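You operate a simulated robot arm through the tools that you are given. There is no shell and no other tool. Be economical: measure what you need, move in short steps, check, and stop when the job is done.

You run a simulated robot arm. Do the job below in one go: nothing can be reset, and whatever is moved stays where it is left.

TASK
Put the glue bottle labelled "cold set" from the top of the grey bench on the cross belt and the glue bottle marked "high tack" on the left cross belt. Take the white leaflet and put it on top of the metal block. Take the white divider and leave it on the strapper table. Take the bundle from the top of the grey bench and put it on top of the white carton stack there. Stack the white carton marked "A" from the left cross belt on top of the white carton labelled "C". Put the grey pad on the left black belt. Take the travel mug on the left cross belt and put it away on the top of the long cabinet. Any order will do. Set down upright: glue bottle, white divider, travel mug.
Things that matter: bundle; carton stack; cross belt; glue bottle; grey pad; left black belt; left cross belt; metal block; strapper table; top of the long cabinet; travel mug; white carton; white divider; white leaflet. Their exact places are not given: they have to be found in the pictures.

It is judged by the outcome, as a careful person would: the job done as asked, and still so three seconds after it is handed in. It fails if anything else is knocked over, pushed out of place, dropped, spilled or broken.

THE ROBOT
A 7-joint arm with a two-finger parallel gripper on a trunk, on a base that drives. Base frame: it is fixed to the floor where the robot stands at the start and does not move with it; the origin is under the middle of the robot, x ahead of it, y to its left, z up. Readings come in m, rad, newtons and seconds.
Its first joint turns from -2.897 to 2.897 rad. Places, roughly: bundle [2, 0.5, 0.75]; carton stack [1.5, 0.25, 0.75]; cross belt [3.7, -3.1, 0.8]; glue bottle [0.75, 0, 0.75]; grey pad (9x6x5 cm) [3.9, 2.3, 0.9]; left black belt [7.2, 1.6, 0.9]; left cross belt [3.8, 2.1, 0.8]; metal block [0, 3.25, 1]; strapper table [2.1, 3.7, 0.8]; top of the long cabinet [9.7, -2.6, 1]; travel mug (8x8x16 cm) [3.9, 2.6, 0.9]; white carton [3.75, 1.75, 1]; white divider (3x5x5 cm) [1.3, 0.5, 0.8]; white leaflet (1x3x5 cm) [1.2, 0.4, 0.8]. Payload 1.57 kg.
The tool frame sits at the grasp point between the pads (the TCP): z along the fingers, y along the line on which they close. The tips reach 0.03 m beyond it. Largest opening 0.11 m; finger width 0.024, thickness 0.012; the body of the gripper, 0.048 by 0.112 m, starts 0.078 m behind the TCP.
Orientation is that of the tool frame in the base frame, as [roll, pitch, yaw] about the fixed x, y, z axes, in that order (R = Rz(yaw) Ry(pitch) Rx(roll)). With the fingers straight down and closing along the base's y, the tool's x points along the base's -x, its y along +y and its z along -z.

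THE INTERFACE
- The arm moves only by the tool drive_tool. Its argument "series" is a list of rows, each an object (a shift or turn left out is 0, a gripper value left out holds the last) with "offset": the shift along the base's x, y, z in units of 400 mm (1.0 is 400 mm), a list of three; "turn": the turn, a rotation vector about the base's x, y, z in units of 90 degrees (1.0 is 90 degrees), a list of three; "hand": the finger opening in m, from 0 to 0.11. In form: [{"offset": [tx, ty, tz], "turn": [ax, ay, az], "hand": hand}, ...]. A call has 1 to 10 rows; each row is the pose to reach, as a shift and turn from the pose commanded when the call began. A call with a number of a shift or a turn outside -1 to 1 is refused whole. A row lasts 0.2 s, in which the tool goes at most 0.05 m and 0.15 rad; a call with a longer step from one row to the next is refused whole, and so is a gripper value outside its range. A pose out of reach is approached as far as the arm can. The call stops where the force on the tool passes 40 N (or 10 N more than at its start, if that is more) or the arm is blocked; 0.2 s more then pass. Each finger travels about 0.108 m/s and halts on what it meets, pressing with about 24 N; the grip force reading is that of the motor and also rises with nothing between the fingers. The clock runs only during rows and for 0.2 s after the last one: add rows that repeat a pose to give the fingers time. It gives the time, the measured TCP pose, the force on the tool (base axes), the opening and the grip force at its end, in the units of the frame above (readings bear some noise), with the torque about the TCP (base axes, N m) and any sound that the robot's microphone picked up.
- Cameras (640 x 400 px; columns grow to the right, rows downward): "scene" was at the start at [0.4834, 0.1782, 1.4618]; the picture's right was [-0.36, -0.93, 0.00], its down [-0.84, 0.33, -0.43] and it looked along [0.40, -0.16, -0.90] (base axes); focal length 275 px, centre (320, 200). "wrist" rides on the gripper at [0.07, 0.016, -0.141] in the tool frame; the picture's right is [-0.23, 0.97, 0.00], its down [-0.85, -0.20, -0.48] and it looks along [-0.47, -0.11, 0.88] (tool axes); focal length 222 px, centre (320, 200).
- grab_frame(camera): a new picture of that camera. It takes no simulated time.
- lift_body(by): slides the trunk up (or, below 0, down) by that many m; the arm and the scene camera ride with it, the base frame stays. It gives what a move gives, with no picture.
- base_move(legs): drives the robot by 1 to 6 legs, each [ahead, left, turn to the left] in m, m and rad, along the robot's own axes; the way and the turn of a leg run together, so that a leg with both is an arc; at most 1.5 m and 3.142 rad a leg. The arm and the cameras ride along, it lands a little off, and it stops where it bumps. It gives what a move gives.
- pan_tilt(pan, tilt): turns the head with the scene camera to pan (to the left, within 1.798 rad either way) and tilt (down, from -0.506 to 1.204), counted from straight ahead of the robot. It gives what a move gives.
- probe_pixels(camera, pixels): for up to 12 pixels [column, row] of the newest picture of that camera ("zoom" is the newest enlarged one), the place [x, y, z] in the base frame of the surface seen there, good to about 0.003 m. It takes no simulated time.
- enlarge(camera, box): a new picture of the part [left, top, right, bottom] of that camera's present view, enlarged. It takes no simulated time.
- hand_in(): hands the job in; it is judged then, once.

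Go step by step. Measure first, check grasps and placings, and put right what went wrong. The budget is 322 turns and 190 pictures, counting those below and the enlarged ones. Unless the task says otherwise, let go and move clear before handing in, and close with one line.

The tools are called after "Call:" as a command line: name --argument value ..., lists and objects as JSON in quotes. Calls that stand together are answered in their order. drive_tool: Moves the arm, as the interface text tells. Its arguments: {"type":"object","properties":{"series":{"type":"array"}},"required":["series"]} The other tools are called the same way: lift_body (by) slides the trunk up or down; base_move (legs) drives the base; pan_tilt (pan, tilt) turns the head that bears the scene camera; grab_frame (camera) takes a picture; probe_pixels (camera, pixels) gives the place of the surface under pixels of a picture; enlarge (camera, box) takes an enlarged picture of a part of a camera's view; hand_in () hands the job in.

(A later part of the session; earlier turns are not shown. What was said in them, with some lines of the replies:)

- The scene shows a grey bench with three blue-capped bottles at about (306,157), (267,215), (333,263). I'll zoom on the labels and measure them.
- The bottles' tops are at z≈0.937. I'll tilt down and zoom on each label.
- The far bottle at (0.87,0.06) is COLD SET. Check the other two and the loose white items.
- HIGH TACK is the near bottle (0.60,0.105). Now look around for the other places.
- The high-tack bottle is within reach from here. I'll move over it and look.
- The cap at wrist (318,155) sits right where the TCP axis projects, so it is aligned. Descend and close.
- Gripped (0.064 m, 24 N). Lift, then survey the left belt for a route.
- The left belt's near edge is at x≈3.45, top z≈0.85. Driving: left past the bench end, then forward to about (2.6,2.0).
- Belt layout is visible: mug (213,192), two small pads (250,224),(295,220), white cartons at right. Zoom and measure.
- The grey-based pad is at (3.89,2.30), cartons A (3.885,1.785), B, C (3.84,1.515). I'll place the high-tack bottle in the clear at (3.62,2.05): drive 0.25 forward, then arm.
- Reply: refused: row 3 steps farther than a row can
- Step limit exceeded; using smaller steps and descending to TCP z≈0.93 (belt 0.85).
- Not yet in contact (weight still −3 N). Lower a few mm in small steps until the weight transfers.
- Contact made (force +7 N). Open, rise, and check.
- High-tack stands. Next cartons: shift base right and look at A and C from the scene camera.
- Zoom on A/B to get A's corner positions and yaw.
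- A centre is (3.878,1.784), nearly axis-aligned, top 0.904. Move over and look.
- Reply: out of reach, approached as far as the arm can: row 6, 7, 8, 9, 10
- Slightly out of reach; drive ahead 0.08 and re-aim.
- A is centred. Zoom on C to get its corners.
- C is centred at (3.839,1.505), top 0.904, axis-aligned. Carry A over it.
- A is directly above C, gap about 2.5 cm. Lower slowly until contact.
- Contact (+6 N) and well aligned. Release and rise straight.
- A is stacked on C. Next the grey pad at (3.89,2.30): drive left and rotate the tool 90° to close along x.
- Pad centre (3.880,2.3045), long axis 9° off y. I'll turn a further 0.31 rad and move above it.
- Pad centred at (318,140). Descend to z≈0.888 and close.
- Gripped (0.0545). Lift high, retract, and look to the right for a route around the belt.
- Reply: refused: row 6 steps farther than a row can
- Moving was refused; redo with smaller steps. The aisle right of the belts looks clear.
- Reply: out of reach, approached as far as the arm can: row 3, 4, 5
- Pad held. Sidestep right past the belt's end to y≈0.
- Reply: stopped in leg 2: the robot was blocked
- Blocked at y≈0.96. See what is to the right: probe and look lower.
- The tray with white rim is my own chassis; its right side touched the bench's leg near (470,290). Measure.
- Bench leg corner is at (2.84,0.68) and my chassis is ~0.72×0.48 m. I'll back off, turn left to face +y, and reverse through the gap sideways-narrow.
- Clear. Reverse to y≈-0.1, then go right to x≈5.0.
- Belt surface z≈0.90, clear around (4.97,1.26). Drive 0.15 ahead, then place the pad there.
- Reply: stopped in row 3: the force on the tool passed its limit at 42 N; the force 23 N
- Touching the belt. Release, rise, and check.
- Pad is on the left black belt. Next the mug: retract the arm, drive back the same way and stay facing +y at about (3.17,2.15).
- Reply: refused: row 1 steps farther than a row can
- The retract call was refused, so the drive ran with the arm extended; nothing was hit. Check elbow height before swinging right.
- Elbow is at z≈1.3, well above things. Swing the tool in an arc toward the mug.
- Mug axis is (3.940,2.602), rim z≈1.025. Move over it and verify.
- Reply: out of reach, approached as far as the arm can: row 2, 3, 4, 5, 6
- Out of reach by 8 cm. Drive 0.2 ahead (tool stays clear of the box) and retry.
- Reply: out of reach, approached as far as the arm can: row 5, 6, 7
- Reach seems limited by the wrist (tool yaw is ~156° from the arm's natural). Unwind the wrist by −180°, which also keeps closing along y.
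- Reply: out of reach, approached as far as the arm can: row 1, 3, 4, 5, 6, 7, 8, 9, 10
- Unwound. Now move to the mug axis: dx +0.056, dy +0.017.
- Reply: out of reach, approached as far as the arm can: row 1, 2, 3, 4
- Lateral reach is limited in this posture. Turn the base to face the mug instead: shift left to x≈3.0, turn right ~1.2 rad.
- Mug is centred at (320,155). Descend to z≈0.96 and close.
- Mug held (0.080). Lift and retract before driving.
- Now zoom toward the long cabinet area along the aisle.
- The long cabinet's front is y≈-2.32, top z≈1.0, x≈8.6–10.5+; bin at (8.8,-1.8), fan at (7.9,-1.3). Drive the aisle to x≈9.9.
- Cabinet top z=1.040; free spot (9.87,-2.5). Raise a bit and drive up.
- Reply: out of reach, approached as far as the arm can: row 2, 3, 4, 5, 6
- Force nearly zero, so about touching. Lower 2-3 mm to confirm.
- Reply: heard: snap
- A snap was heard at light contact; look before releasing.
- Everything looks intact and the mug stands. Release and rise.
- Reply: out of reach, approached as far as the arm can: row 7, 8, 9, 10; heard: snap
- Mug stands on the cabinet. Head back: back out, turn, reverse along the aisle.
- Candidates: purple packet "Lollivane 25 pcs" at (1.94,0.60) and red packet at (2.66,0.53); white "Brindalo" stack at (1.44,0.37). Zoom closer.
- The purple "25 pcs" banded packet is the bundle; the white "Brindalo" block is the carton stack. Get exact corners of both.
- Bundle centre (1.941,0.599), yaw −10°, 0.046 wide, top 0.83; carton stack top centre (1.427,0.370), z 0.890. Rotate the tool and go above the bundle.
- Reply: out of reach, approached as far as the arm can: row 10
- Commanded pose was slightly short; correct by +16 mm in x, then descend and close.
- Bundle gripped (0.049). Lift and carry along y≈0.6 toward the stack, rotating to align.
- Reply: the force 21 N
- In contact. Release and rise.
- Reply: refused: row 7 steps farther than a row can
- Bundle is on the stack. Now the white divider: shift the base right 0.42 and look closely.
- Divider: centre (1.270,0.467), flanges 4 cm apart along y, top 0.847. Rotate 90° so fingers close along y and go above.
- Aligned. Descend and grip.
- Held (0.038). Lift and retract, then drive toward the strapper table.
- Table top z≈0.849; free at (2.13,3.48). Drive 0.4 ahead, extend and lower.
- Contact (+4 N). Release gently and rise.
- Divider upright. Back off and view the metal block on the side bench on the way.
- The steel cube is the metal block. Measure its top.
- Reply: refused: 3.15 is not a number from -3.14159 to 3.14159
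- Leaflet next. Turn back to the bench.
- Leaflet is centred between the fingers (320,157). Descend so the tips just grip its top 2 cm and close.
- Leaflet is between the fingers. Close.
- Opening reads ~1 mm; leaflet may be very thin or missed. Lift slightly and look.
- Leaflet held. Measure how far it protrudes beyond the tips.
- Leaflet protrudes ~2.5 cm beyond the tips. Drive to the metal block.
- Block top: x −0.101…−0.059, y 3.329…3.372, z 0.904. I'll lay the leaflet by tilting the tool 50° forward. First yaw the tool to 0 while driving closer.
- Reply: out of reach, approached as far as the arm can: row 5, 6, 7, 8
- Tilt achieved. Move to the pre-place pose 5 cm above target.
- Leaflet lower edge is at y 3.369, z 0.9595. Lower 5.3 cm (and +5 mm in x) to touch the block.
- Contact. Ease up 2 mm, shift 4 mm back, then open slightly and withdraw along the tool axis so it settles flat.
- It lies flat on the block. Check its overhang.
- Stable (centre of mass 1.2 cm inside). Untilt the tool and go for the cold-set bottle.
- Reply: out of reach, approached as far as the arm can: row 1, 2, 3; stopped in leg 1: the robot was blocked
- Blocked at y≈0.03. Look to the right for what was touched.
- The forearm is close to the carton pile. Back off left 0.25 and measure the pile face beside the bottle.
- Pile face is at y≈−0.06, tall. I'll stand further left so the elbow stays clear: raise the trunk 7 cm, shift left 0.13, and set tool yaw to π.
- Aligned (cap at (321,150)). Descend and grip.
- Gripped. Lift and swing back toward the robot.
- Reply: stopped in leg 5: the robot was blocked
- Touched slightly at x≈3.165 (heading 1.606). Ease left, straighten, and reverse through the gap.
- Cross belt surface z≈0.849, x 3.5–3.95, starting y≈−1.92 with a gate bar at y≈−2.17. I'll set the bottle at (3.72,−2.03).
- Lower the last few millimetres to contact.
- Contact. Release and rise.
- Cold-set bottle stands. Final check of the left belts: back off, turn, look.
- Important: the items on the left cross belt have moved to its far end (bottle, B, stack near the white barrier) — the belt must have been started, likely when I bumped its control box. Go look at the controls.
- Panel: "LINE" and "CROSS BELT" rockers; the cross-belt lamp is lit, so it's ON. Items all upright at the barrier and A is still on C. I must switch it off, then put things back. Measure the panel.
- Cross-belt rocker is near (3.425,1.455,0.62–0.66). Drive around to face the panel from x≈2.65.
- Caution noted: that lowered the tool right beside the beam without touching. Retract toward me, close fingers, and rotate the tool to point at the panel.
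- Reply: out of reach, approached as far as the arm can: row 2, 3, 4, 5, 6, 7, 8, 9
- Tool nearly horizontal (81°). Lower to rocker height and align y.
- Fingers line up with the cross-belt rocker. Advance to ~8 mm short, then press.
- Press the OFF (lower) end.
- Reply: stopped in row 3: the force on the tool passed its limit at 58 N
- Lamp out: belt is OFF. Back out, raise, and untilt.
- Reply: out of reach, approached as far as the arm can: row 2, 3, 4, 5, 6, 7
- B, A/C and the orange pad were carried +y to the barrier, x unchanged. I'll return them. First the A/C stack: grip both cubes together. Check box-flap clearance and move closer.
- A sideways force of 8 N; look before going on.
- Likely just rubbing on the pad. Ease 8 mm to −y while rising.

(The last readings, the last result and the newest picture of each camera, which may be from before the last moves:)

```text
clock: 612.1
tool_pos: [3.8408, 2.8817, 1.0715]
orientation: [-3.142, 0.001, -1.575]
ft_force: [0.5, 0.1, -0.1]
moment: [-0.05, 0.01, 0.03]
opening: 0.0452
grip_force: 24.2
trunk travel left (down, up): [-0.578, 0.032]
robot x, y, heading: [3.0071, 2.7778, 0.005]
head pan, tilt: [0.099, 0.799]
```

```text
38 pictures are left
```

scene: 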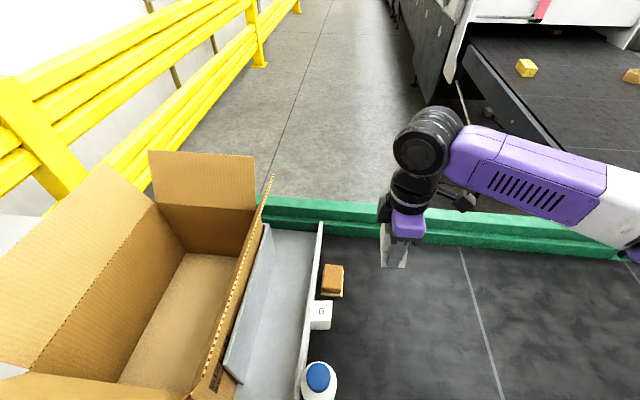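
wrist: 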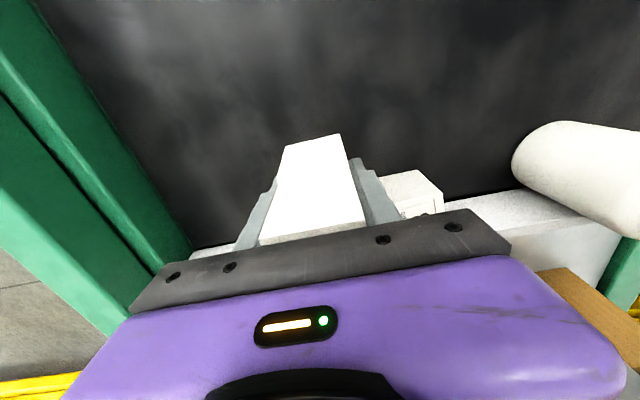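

Call:
enlarge --camera "scene" --box '[360, 200, 440, 280]'

```text
5.00 times, centred on (400, 240) of scene
```

zoom: 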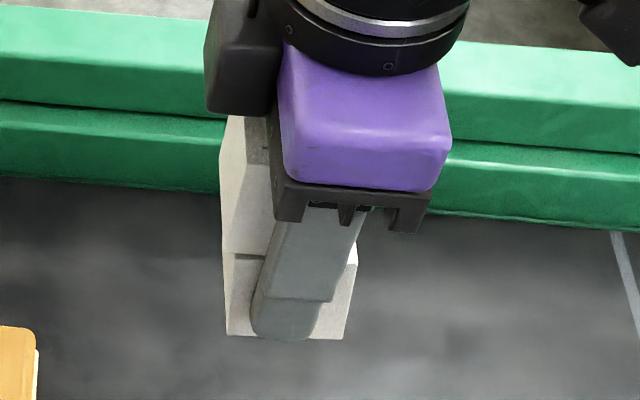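

Both cubes are held together. Drive back to C's original place.

Call:
base_move --legs '[[-0.04, -1.25, 0]]'

```text
clock: 618.4
tool_pos: [3.8129, 1.6325, 1.0701]
orientation: [3.141, -0.001, -1.57]
ft_force: [0.3, 1.2, -0.4]
moment: [0.01, -0.01, 0.0]
opening: 0.045
grip_force: 24.0
trunk travel left (down, up): [-0.578, 0.032]
robot x, y, heading: [2.9812, 1.5308, 0.009]
head pan, tilt: [0.099, 0.799]
```

Call:
drive_tool --series '[{"offset": [0.03, -0.11, 0]}, {"offset": [0.05, -0.22, 0]}, {"offset": [0.065, -0.325, 0]}, {"offset": [0.065, -0.325, -0.12]}, {"offset": [0.065, -0.325, -0.24]}, {"offset": [0.065, -0.325, -0.36]}, {"offset": [0.065, -0.325, -0.415]}, {"offset": [0.065, -0.325, -0.43]}, {"offset": [0.065, -0.325, -0.437]}]'

```text
clock: 620.4
tool_pos: [3.8387, 1.5031, 0.8969]
orientation: [3.14, 0.002, -1.57]
ft_force: [-1.5, -1.3, 5.2]
moment: [0.12, 0.07, 0.03]
opening: 0.045
grip_force: 24.0
trunk travel left (down, up): [-0.578, 0.032]
robot x, y, heading: [2.9747, 1.5271, 0.009]
head pan, tilt: [0.099, 0.799]
```

Contact. Release and rise straight.

Call:
drive_tool --series '[{"offset": [0, 0, 0.002], "hand": 0.055}, {"offset": [0, 0, 0.002], "hand": 0.07}, {"offset": [0, 0, 0.002], "hand": 0.075}, {"offset": [0, 0, 0.002], "hand": 0.075}, {"offset": [0, 0, 0.1]}, {"offset": [0, 0, 0.2]}, {"offset": [0, 0, 0.32]}, {"offset": [0, 0, 0.44]}]'

Call:
grab_frame --camera "wrist"

```text
clock: 622.2
tool_pos: [3.8383, 1.5016, 1.073]
orientation: [3.14, 0.001, -1.571]
ft_force: [0.3, 0.0, -0.5]
moment: [0.01, 0.03, 0.02]
opening: 0.0751
grip_force: 0.1
trunk travel left (down, up): [-0.578, 0.032]
robot x, y, heading: [2.9764, 1.5256, 0.013]
head pan, tilt: [0.099, 0.799]
```

```text
36 pictures are left
```

wrist: 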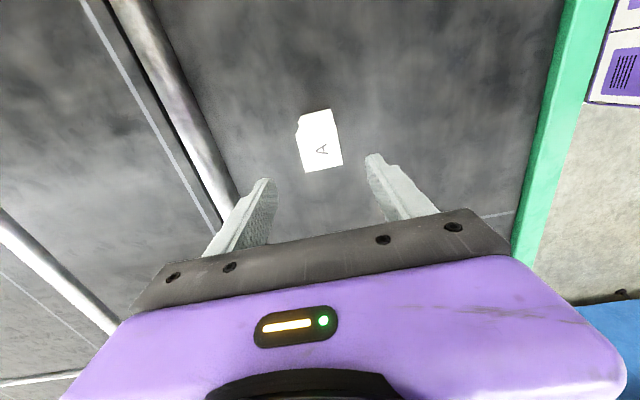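

Stack restored at C's place. Next B: drive back to the barrier end.

Call:
base_move --legs '[[0.03, 1.27, -0.01]]'

Call:
pan_tilt --pan 0.1 --tilt 0.85

Call:
grab_frame --camera "scene"

```text
clock: 628.5
tool_pos: [3.8561, 2.7553, 1.0734]
orientation: [-3.141, 0.001, -1.576]
ft_force: [-0.1, -0.6, -0.4]
moment: [-0.01, -0.01, 0.0]
opening: 0.0747
grip_force: 0.1
trunk travel left (down, up): [-0.578, 0.032]
robot x, y, heading: [2.9932, 2.7847, 0.005]
head pan, tilt: [0.099, 0.799]
```

```text
clock: 629.2
tool_pos: [3.8551, 2.7555, 1.0735]
orientation: [3.141, -0.001, -1.576]
ft_force: [0.6, -0.3, -0.8]
moment: [0.03, -0.02, 0.0]
opening: 0.0753
grip_force: 0.0
trunk travel left (down, up): [-0.578, 0.032]
robot x, y, heading: [2.9968, 2.7867, 0.004]
head pan, tilt: [0.099, 0.85]
```

```text
35 pictures are left
```

scene: 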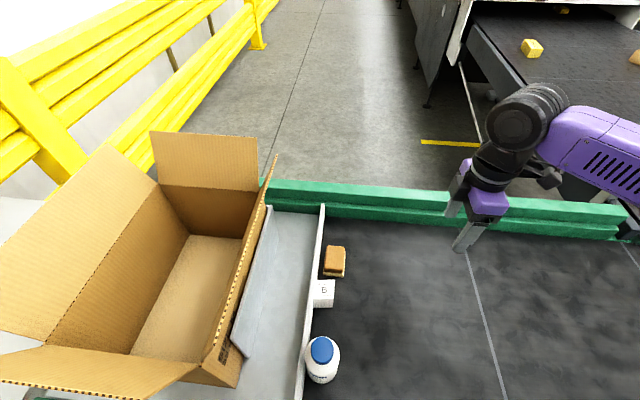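

Call:
enlarge --camera "scene" --box '[300, 240, 360, 310]'

Call:
probe_pixels --camera "zoom" --pixels '[[190, 235], [290, 235], [285, 320], [175, 320], [190, 55], [310, 55], [305, 165], [185, 165], [335, 70], [320, 195]]'

```text
5.71 times, centred on (330, 275) of scene
```

zoom: 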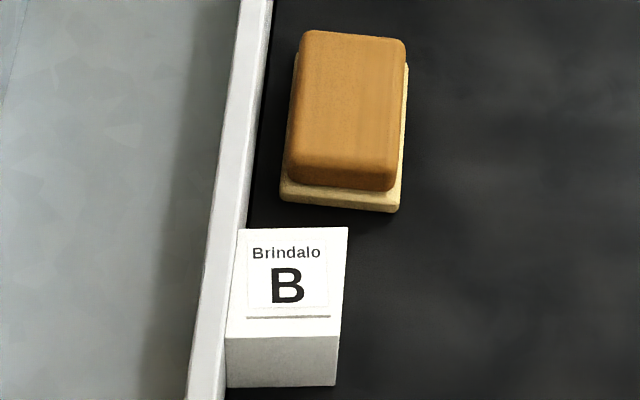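

```text
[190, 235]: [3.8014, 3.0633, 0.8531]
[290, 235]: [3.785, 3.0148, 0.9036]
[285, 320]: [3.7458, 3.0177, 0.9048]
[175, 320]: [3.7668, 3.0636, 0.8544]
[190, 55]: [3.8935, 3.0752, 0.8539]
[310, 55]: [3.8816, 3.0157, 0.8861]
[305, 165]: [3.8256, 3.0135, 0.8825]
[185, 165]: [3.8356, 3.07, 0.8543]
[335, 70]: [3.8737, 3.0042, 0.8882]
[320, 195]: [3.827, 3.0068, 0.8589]
```

B centre (3.765,3.015); pad front edge x≈3.82. Go over B with opening 0.066.

Call:
drive_tool --series '[{"offset": [-0.04, 0.11, 0], "hand": 0.066}, {"offset": [-0.08, 0.22, 0]}, {"offset": [-0.12, 0.33, 0]}, {"offset": [-0.16, 0.44, 0]}, {"offset": [-0.2, 0.55, 0]}, {"offset": [-0.226, 0.644, 0]}, {"offset": [-0.226, 0.644, -0.12]}, {"offset": [-0.226, 0.644, -0.22]}, {"offset": [-0.226, 0.644, -0.22]}]'

Call:
grab_frame --camera "wrist"

```text
clock: 631.2
tool_pos: [3.7651, 3.0119, 0.986]
orientation: [-3.141, 0.001, -1.575]
ft_force: [0.1, 0.3, 0.7]
moment: [-0.03, 0.0, -0.02]
opening: 0.066
grip_force: 0.0
trunk travel left (down, up): [-0.578, 0.032]
robot x, y, heading: [3.0006, 2.7844, 0.005]
head pan, tilt: [0.099, 0.85]
```

```text
33 pictures are left
```

wrist: 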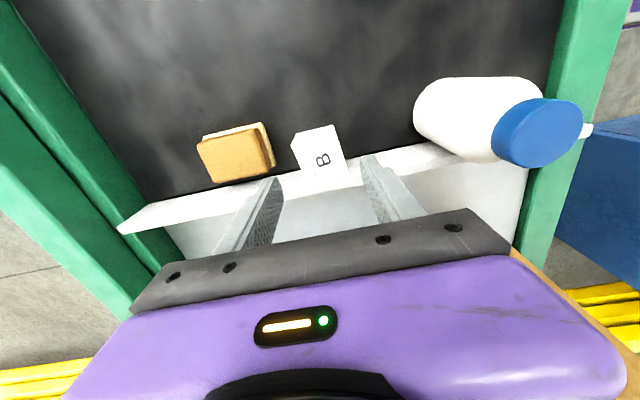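

Call:
drive_tool --series '[{"offset": [0, 0, -0.1]}, {"offset": [0, 0, -0.2]}, {"offset": [0, 0, -0.23]}, {"offset": [0, 0, -0.23], "hand": 0.05}, {"offset": [0, 0, -0.23], "hand": 0.03}, {"offset": [0, 0, -0.23], "hand": 0.03}, {"offset": [0, 0, -0.23], "hand": 0.03}]'

Call:
drive_tool --series '[{"offset": [0, -0.01, 0.06]}, {"offset": [0, -0.02, 0.16]}, {"offset": [0, -0.02, 0.28]}, {"offset": [0, -0.1, 0.36]}, {"offset": [0, -0.2, 0.42]}]'

```text
clock: 632.8
tool_pos: [3.7643, 3.014, 0.894]
orientation: [3.141, 0.0, -1.576]
ft_force: [-0.1, -1.4, -0.6]
moment: [-0.02, -0.03, 0.04]
opening: 0.045
grip_force: 24.2
trunk travel left (down, up): [-0.578, 0.032]
robot x, y, heading: [2.9978, 2.7817, 0.007]
head pan, tilt: [0.099, 0.85]
```

```text
clock: 634.0
tool_pos: [3.766, 2.934, 1.0626]
orientation: [-3.141, -0.001, -1.574]
ft_force: [0.1, 0.5, -0.6]
moment: [-0.04, 0.04, -0.02]
opening: 0.0449
grip_force: 24.0
trunk travel left (down, up): [-0.578, 0.032]
robot x, y, heading: [2.9945, 2.7889, 0.008]
head pan, tilt: [0.099, 0.85]
```

Call:
base_move --legs '[[0, -1.12, 0]]'

```text
clock: 639.7
tool_pos: [3.7675, 1.801, 1.0617]
orientation: [3.141, 0.001, -1.591]
ft_force: [-0.2, -0.5, 0.0]
moment: [0.0, 0.04, -0.01]
opening: 0.045
grip_force: 24.4
trunk travel left (down, up): [-0.578, 0.032]
robot x, y, heading: [2.9931, 1.666, -0.01]
head pan, tilt: [0.099, 0.85]
```

Call:
drive_tool --series '[{"offset": [-0.024, -0.045, 0], "turn": [0, 0, 0.013]}, {"offset": [-0.024, -0.045, -0.12], "turn": [0, 0, 0.013]}, {"offset": [-0.024, -0.045, -0.24], "turn": [0, 0, 0.013]}, {"offset": [-0.024, -0.045, -0.35], "turn": [0, 0, 0.013]}, {"offset": [-0.024, -0.045, -0.4], "turn": [0, 0, 0.013]}, {"offset": [-0.024, -0.045, -0.414], "turn": [0, 0, 0.013]}, {"offset": [-0.024, -0.045, -0.42], "turn": [0, 0, 0.013]}]'

```text
clock: 641.3
tool_pos: [3.7566, 1.7829, 0.8936]
orientation: [-3.14, 0.0, -1.572]
ft_force: [0.4, -1.0, -0.3]
moment: [0.01, 0.03, -0.02]
opening: 0.045
grip_force: 24.1
trunk travel left (down, up): [-0.578, 0.032]
robot x, y, heading: [2.9942, 1.6675, -0.011]
head pan, tilt: [0.099, 0.85]
```

Just about at the belt; release and rise.

Call:
drive_tool --series '[{"offset": [0, 0, -0.003]}, {"offset": [0, 0, -0.003], "hand": 0.055}, {"offset": [0, 0, 0], "hand": 0.07}, {"offset": [0, 0, 0], "hand": 0.08}, {"offset": [0, 0, 0.1]}, {"offset": [0, 0, 0.2]}, {"offset": [0, 0, 0.32]}, {"offset": [0, 0, 0.44]}]'

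Call:
base_move --legs '[[0.02, 1.13, 0.012]]'

Call:
grab_frame --camera "scene"

```text
clock: 643.1
tool_pos: [3.7582, 1.7815, 1.0695]
orientation: [3.141, 0.0, -1.572]
ft_force: [-0.7, -0.6, 0.1]
moment: [0.01, 0.0, 0.01]
opening: 0.0801
grip_force: 0.1
trunk travel left (down, up): [-0.578, 0.032]
robot x, y, heading: [2.9907, 1.6616, -0.011]
head pan, tilt: [0.099, 0.85]
```

```text
clock: 648.8
tool_pos: [3.7742, 2.9114, 1.0704]
orientation: [-3.141, 0.001, -1.553]
ft_force: [1.3, 0.5, -0.4]
moment: [-0.02, -0.03, 0.04]
opening: 0.08
grip_force: 0.1
trunk travel left (down, up): [-0.578, 0.032]
robot x, y, heading: [3.0117, 2.7828, 0.004]
head pan, tilt: [0.099, 0.85]
```

```text
32 pictures are left
```

scene: 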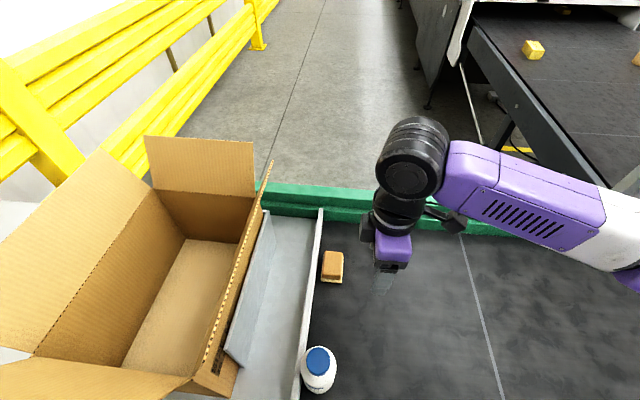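

Call:
enlarge --camera "scene" --box '[310, 240, 360, 295]'

Call:
probe_pixels --camera "zoom" --pixels '[[165, 90], [270, 95], [265, 240], [150, 235], [140, 280], [260, 300], [285, 110], [210, 160], [150, 120]]'

```text
7.27 times, centred on (335, 268) of scene
```

zoom: 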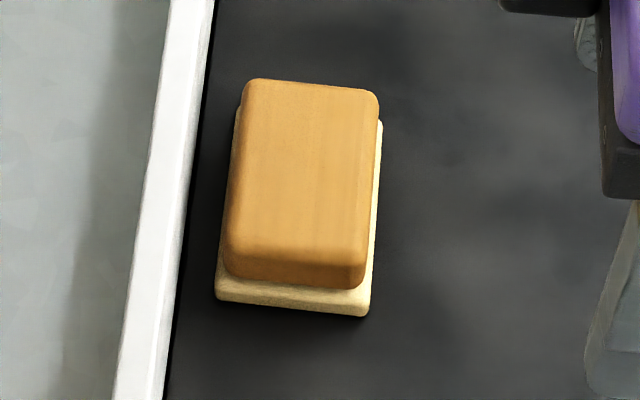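

```text
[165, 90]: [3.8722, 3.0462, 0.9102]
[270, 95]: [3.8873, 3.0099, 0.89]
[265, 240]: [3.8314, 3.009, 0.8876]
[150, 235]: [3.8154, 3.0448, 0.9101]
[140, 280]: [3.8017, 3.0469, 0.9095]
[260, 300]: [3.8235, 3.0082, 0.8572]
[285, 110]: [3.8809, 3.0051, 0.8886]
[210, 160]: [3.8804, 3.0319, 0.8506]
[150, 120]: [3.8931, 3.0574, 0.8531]
```

Call:
probe_pixels --camera "zoom" --pixels '[[252, 85], [372, 95], [360, 258], [230, 250], [305, 165], [220, 293], [365, 308], [379, 130], [240, 112]]'

```text
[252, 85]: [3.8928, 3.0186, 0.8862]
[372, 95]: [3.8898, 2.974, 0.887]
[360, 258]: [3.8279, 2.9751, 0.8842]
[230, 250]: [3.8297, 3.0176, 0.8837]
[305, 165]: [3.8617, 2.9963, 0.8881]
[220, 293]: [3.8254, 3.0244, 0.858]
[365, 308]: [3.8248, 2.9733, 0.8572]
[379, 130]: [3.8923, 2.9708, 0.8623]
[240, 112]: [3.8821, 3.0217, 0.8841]
```

Pad centre (3.862,2.997), axis-aligned, 0.078 along x. Grip it along x.

Call:
drive_tool --series '[{"offset": [0.08, 0.08, 0], "turn": [0, 0, -0.0115], "hand": 0.1}, {"offset": [0.16, 0.16, 0], "turn": [0, 0, -0.0115], "hand": 0.11}, {"offset": [0.2195, 0.214, 0], "turn": [0, 0, -0.0115]}, {"offset": [0.2195, 0.214, -0.12], "turn": [0, 0, -0.0115]}, {"offset": [0.2195, 0.214, -0.22], "turn": [0, 0, -0.0115]}, {"offset": [0.2195, 0.214, -0.22], "turn": [0, 0, -0.0115]}]'

Call:
grab_frame --camera "wrist"

```text
clock: 650.2
tool_pos: [3.8635, 2.9979, 0.9802]
orientation: [3.141, -0.001, -1.572]
ft_force: [-0.4, -0.2, -0.5]
moment: [-0.02, 0.01, 0.01]
opening: 0.1099
grip_force: 0.1
trunk travel left (down, up): [-0.578, 0.032]
robot x, y, heading: [3.0155, 2.7808, 0.015]
head pan, tilt: [0.099, 0.85]
```

```text
30 pictures are left
```

wrist: 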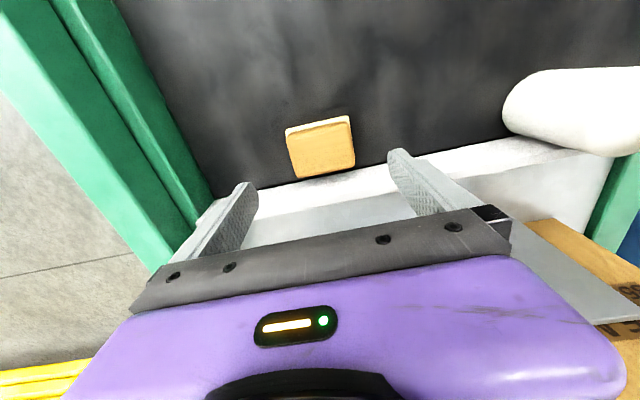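

Call:
drive_tool --series '[{"offset": [0, 0, -0.1]}, {"offset": [0, 0, -0.2]}, {"offset": [0, 0, -0.228]}, {"offset": [0, 0, -0.228], "hand": 0.08}, {"offset": [0, 0, -0.228], "hand": 0.06}, {"offset": [0, 0, -0.228], "hand": 0.06}, {"offset": [0, 0, -0.228], "hand": 0.06}]'

Call:
drive_tool --series '[{"offset": [0, -0.01, 0.06]}, {"offset": [0, -0.02, 0.16]}, {"offset": [0, -0.02, 0.28]}, {"offset": [0, -0.1, 0.36]}, {"offset": [0, -0.2, 0.4]}]'

Call:
base_move --legs '[[0, -0.43, -0.01]]'

```text
clock: 651.8
tool_pos: [3.8623, 2.9848, 0.8924]
orientation: [-3.139, -0.002, -1.574]
ft_force: [-2.8, -14.6, 35.7]
moment: [-0.26, 0.28, -0.23]
opening: 0.0699
grip_force: 23.8
out of reach, approached as far as the arm can: row 2, 3, 4, 5, 6, 7
trunk travel left (down, up): [-0.578, 0.032]
robot x, y, heading: [3.013, 2.7761, 0.009]
head pan, tilt: [0.099, 0.85]
```

```text
clock: 653.0
tool_pos: [3.8604, 2.9059, 1.0519]
orientation: [-3.141, 0.001, -1.568]
ft_force: [0.4, 0.9, -1.2]
moment: [-0.05, 0.0, 0.01]
opening: 0.0693
grip_force: 24.2
trunk travel left (down, up): [-0.578, 0.032]
robot x, y, heading: [3.0121, 2.7794, 0.011]
head pan, tilt: [0.099, 0.85]
```

```text
clock: 655.6
tool_pos: [3.8653, 2.4702, 1.0513]
orientation: [-3.14, 0.0, -1.576]
ft_force: [0.3, -0.2, -1.4]
moment: [0.01, -0.02, -0.02]
opening: 0.0694
grip_force: 24.2
trunk travel left (down, up): [-0.578, 0.032]
robot x, y, heading: [3.0178, 2.3473, 0.008]
head pan, tilt: [0.099, 0.85]
```

The pad is held, though there was some contact on the descent. Inspect the view.

Call:
grab_frame --camera "scene"

Call:
grab_frame --camera "wrist"

```text
29 pictures are left
```

scene: 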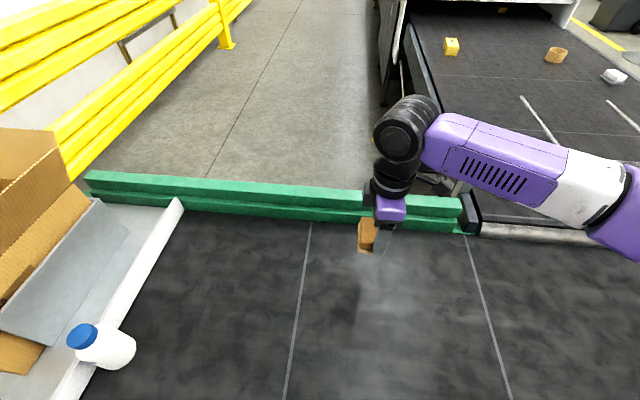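

```text
28 pictures are left
```

wrist: 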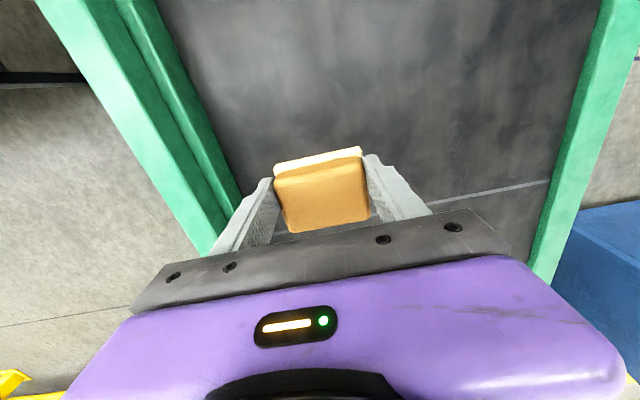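

Call:
drive_tool --series '[{"offset": [-0.012, -0.04, 0]}, {"offset": [-0.012, -0.04, -0.12]}, {"offset": [-0.012, -0.04, -0.24]}, {"offset": [-0.012, -0.04, -0.34]}, {"offset": [-0.012, -0.04, -0.385]}, {"offset": [-0.012, -0.04, -0.393]}, {"offset": [-0.012, -0.04, -0.4]}]'

```text
clock: 657.2
tool_pos: [3.8599, 2.4547, 0.8943]
orientation: [-3.142, -0.001, -1.575]
ft_force: [-3.4, -0.4, 9.8]
moment: [-0.14, -0.01, -0.01]
opening: 0.0694
grip_force: 23.4
trunk travel left (down, up): [-0.578, 0.032]
robot x, y, heading: [3.0162, 2.346, 0.005]
head pan, tilt: [0.099, 0.85]
```

Contact. Release, rise, and check everything on the belt.

Call:
drive_tool --series '[{"offset": [0, 0, 0.002], "hand": 0.085}, {"offset": [0, 0, 0.002], "hand": 0.1}, {"offset": [0, 0, 0.002], "hand": 0.11}, {"offset": [0, 0, 0.1]}, {"offset": [0, 0, 0.22]}, {"offset": [0, 0, 0.34]}, {"offset": [0, 0, 0.46]}, {"offset": [-0.1, 0, 0.5]}, {"offset": [-0.2, 0, 0.5]}]'

Call:
base_move --legs '[[-0.35, 0, 0]]'

Call:
pan_tilt --pan 0.0 --tilt 0.6

Call:
grab_frame --camera "scene"

```text
clock: 659.2
tool_pos: [3.7797, 2.4538, 1.0924]
orientation: [3.141, -0.001, -1.578]
ft_force: [0.2, 0.9, 0.4]
moment: [0.01, 0.02, -0.01]
opening: 0.1099
grip_force: 0.0
trunk travel left (down, up): [-0.578, 0.032]
robot x, y, heading: [3.017, 2.3484, 0.001]
head pan, tilt: [0.099, 0.85]
```

```text
clock: 661.5
tool_pos: [3.4269, 2.452, 1.0922]
orientation: [3.142, 0.001, -1.578]
ft_force: [0.6, -0.4, -1.0]
moment: [-0.01, 0.02, 0.01]
opening: 0.11
grip_force: 0.0
trunk travel left (down, up): [-0.578, 0.032]
robot x, y, heading: [2.6679, 2.347, -0.001]
head pan, tilt: [0.099, 0.85]
```

```text
clock: 662.3
tool_pos: [3.4282, 2.4521, 1.0914]
orientation: [3.141, 0.001, -1.576]
ft_force: [0.2, 0.1, -0.6]
moment: [0.0, -0.01, -0.01]
opening: 0.1102
grip_force: 0.0
trunk travel left (down, up): [-0.578, 0.032]
robot x, y, heading: [2.6654, 2.3464, -0.003]
head pan, tilt: [0.0, 0.6]
```

```text
27 pictures are left
```

scene: 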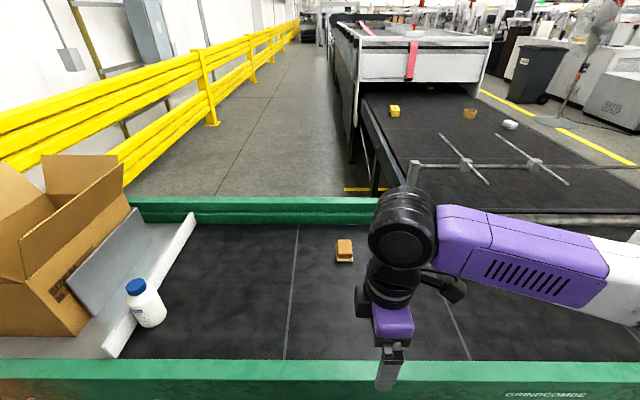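

Pad back in place; bottle stands on the belt. Check B and A/C.

Call:
pan_tilt --pan -0.75 --tilt 0.6

Call:
grab_frame --camera "scene"

Call:
pan_tilt --pan 0.5 --tilt 0.6

Call:
enlarge --camera "scene" --box '[200, 130, 440, 330]'

```text
clock: 663.4
tool_pos: [3.4283, 2.4525, 1.092]
orientation: [-3.141, 0.0, -1.579]
ft_force: [0.7, -0.8, -0.4]
moment: [-0.05, 0.01, -0.02]
opening: 0.11
grip_force: 0.1
trunk travel left (down, up): [-0.578, 0.032]
robot x, y, heading: [2.6661, 2.3509, -0.0]
head pan, tilt: [-0.75, 0.6]
```

```text
26 pictures are left
```

scene: 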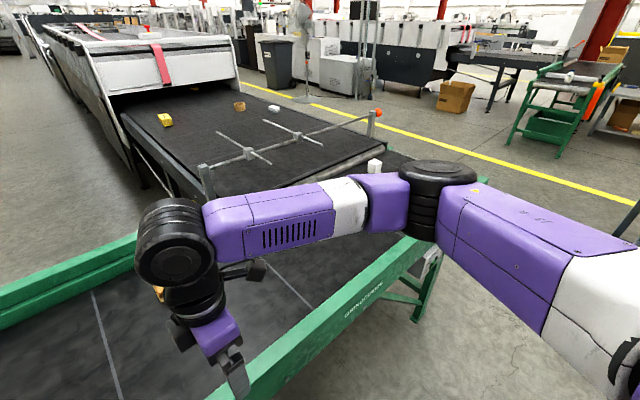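

```text
clock: 664.8
tool_pos: [3.4293, 2.4519, 1.0918]
orientation: [-3.141, 0.0, -1.579]
ft_force: [0.3, -0.8, -0.3]
moment: [0.01, 0.01, -0.01]
opening: 0.1101
grip_force: 0.1
trunk travel left (down, up): [-0.578, 0.032]
robot x, y, heading: [2.6651, 2.3465, -0.0]
head pan, tilt: [0.499, 0.6]
```

```text
2.00 times, centred on (320, 230) of scene
```

zoom: 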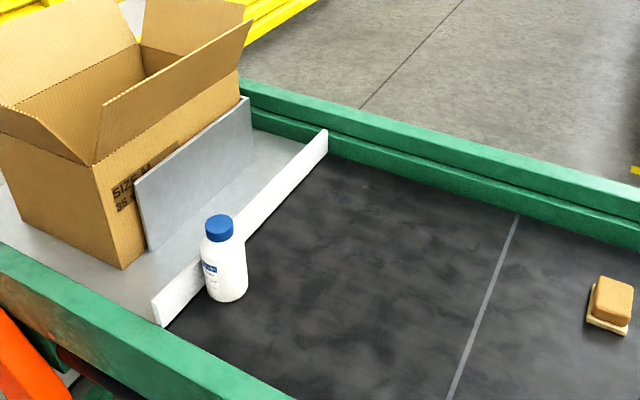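

Check the right cross belt and its bottle from here.

Call:
pan_tilt --pan -0.85 --tilt 0.4

Call:
enlarge --camera "scene" --box '[440, 60, 600, 190]'

Call:
enlarge --camera "scene" --box '[300, 130, 460, 260]'

```text
clock: 666.3
tool_pos: [3.4286, 2.4519, 1.0925]
orientation: [3.141, -0.001, -1.578]
ft_force: [0.0, -0.5, 0.6]
moment: [-0.03, 0.0, 0.01]
opening: 0.11
grip_force: 0.1
trunk travel left (down, up): [-0.578, 0.032]
robot x, y, heading: [2.6664, 2.3448, 0.005]
head pan, tilt: [-0.85, 0.4]
```

```text
3.08 times, centred on (520, 125) of scene
```

zoom: 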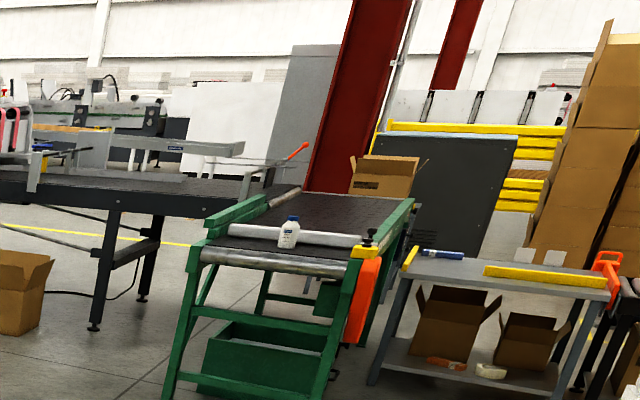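

```text
3.08 times, centred on (380, 195) of scene
```

zoom: 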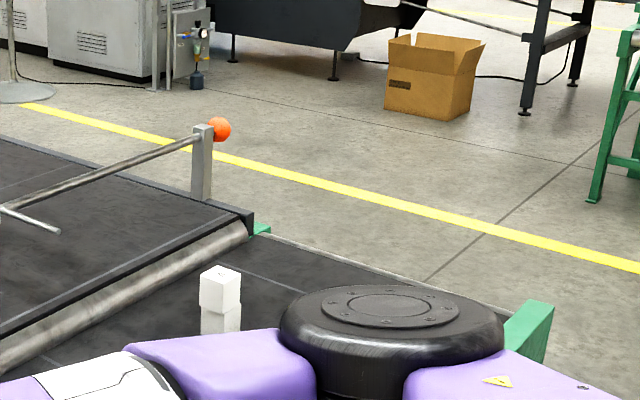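

Cold-set is standing on the cross belt, the A/C stack stands, and the left cross belt is switched off. Handing in.

Call:
hand_in

```text
The job is handed in.
```

All the items are where you asked, but I accidentally switched on the left cross belt along the way. It carried cartons A, B and C, the orange pad and the "high tack" bottle to its far end. I switched it off and put the cartons and pad back close to their original spots. The bottle I left standing at the far end of that belt.
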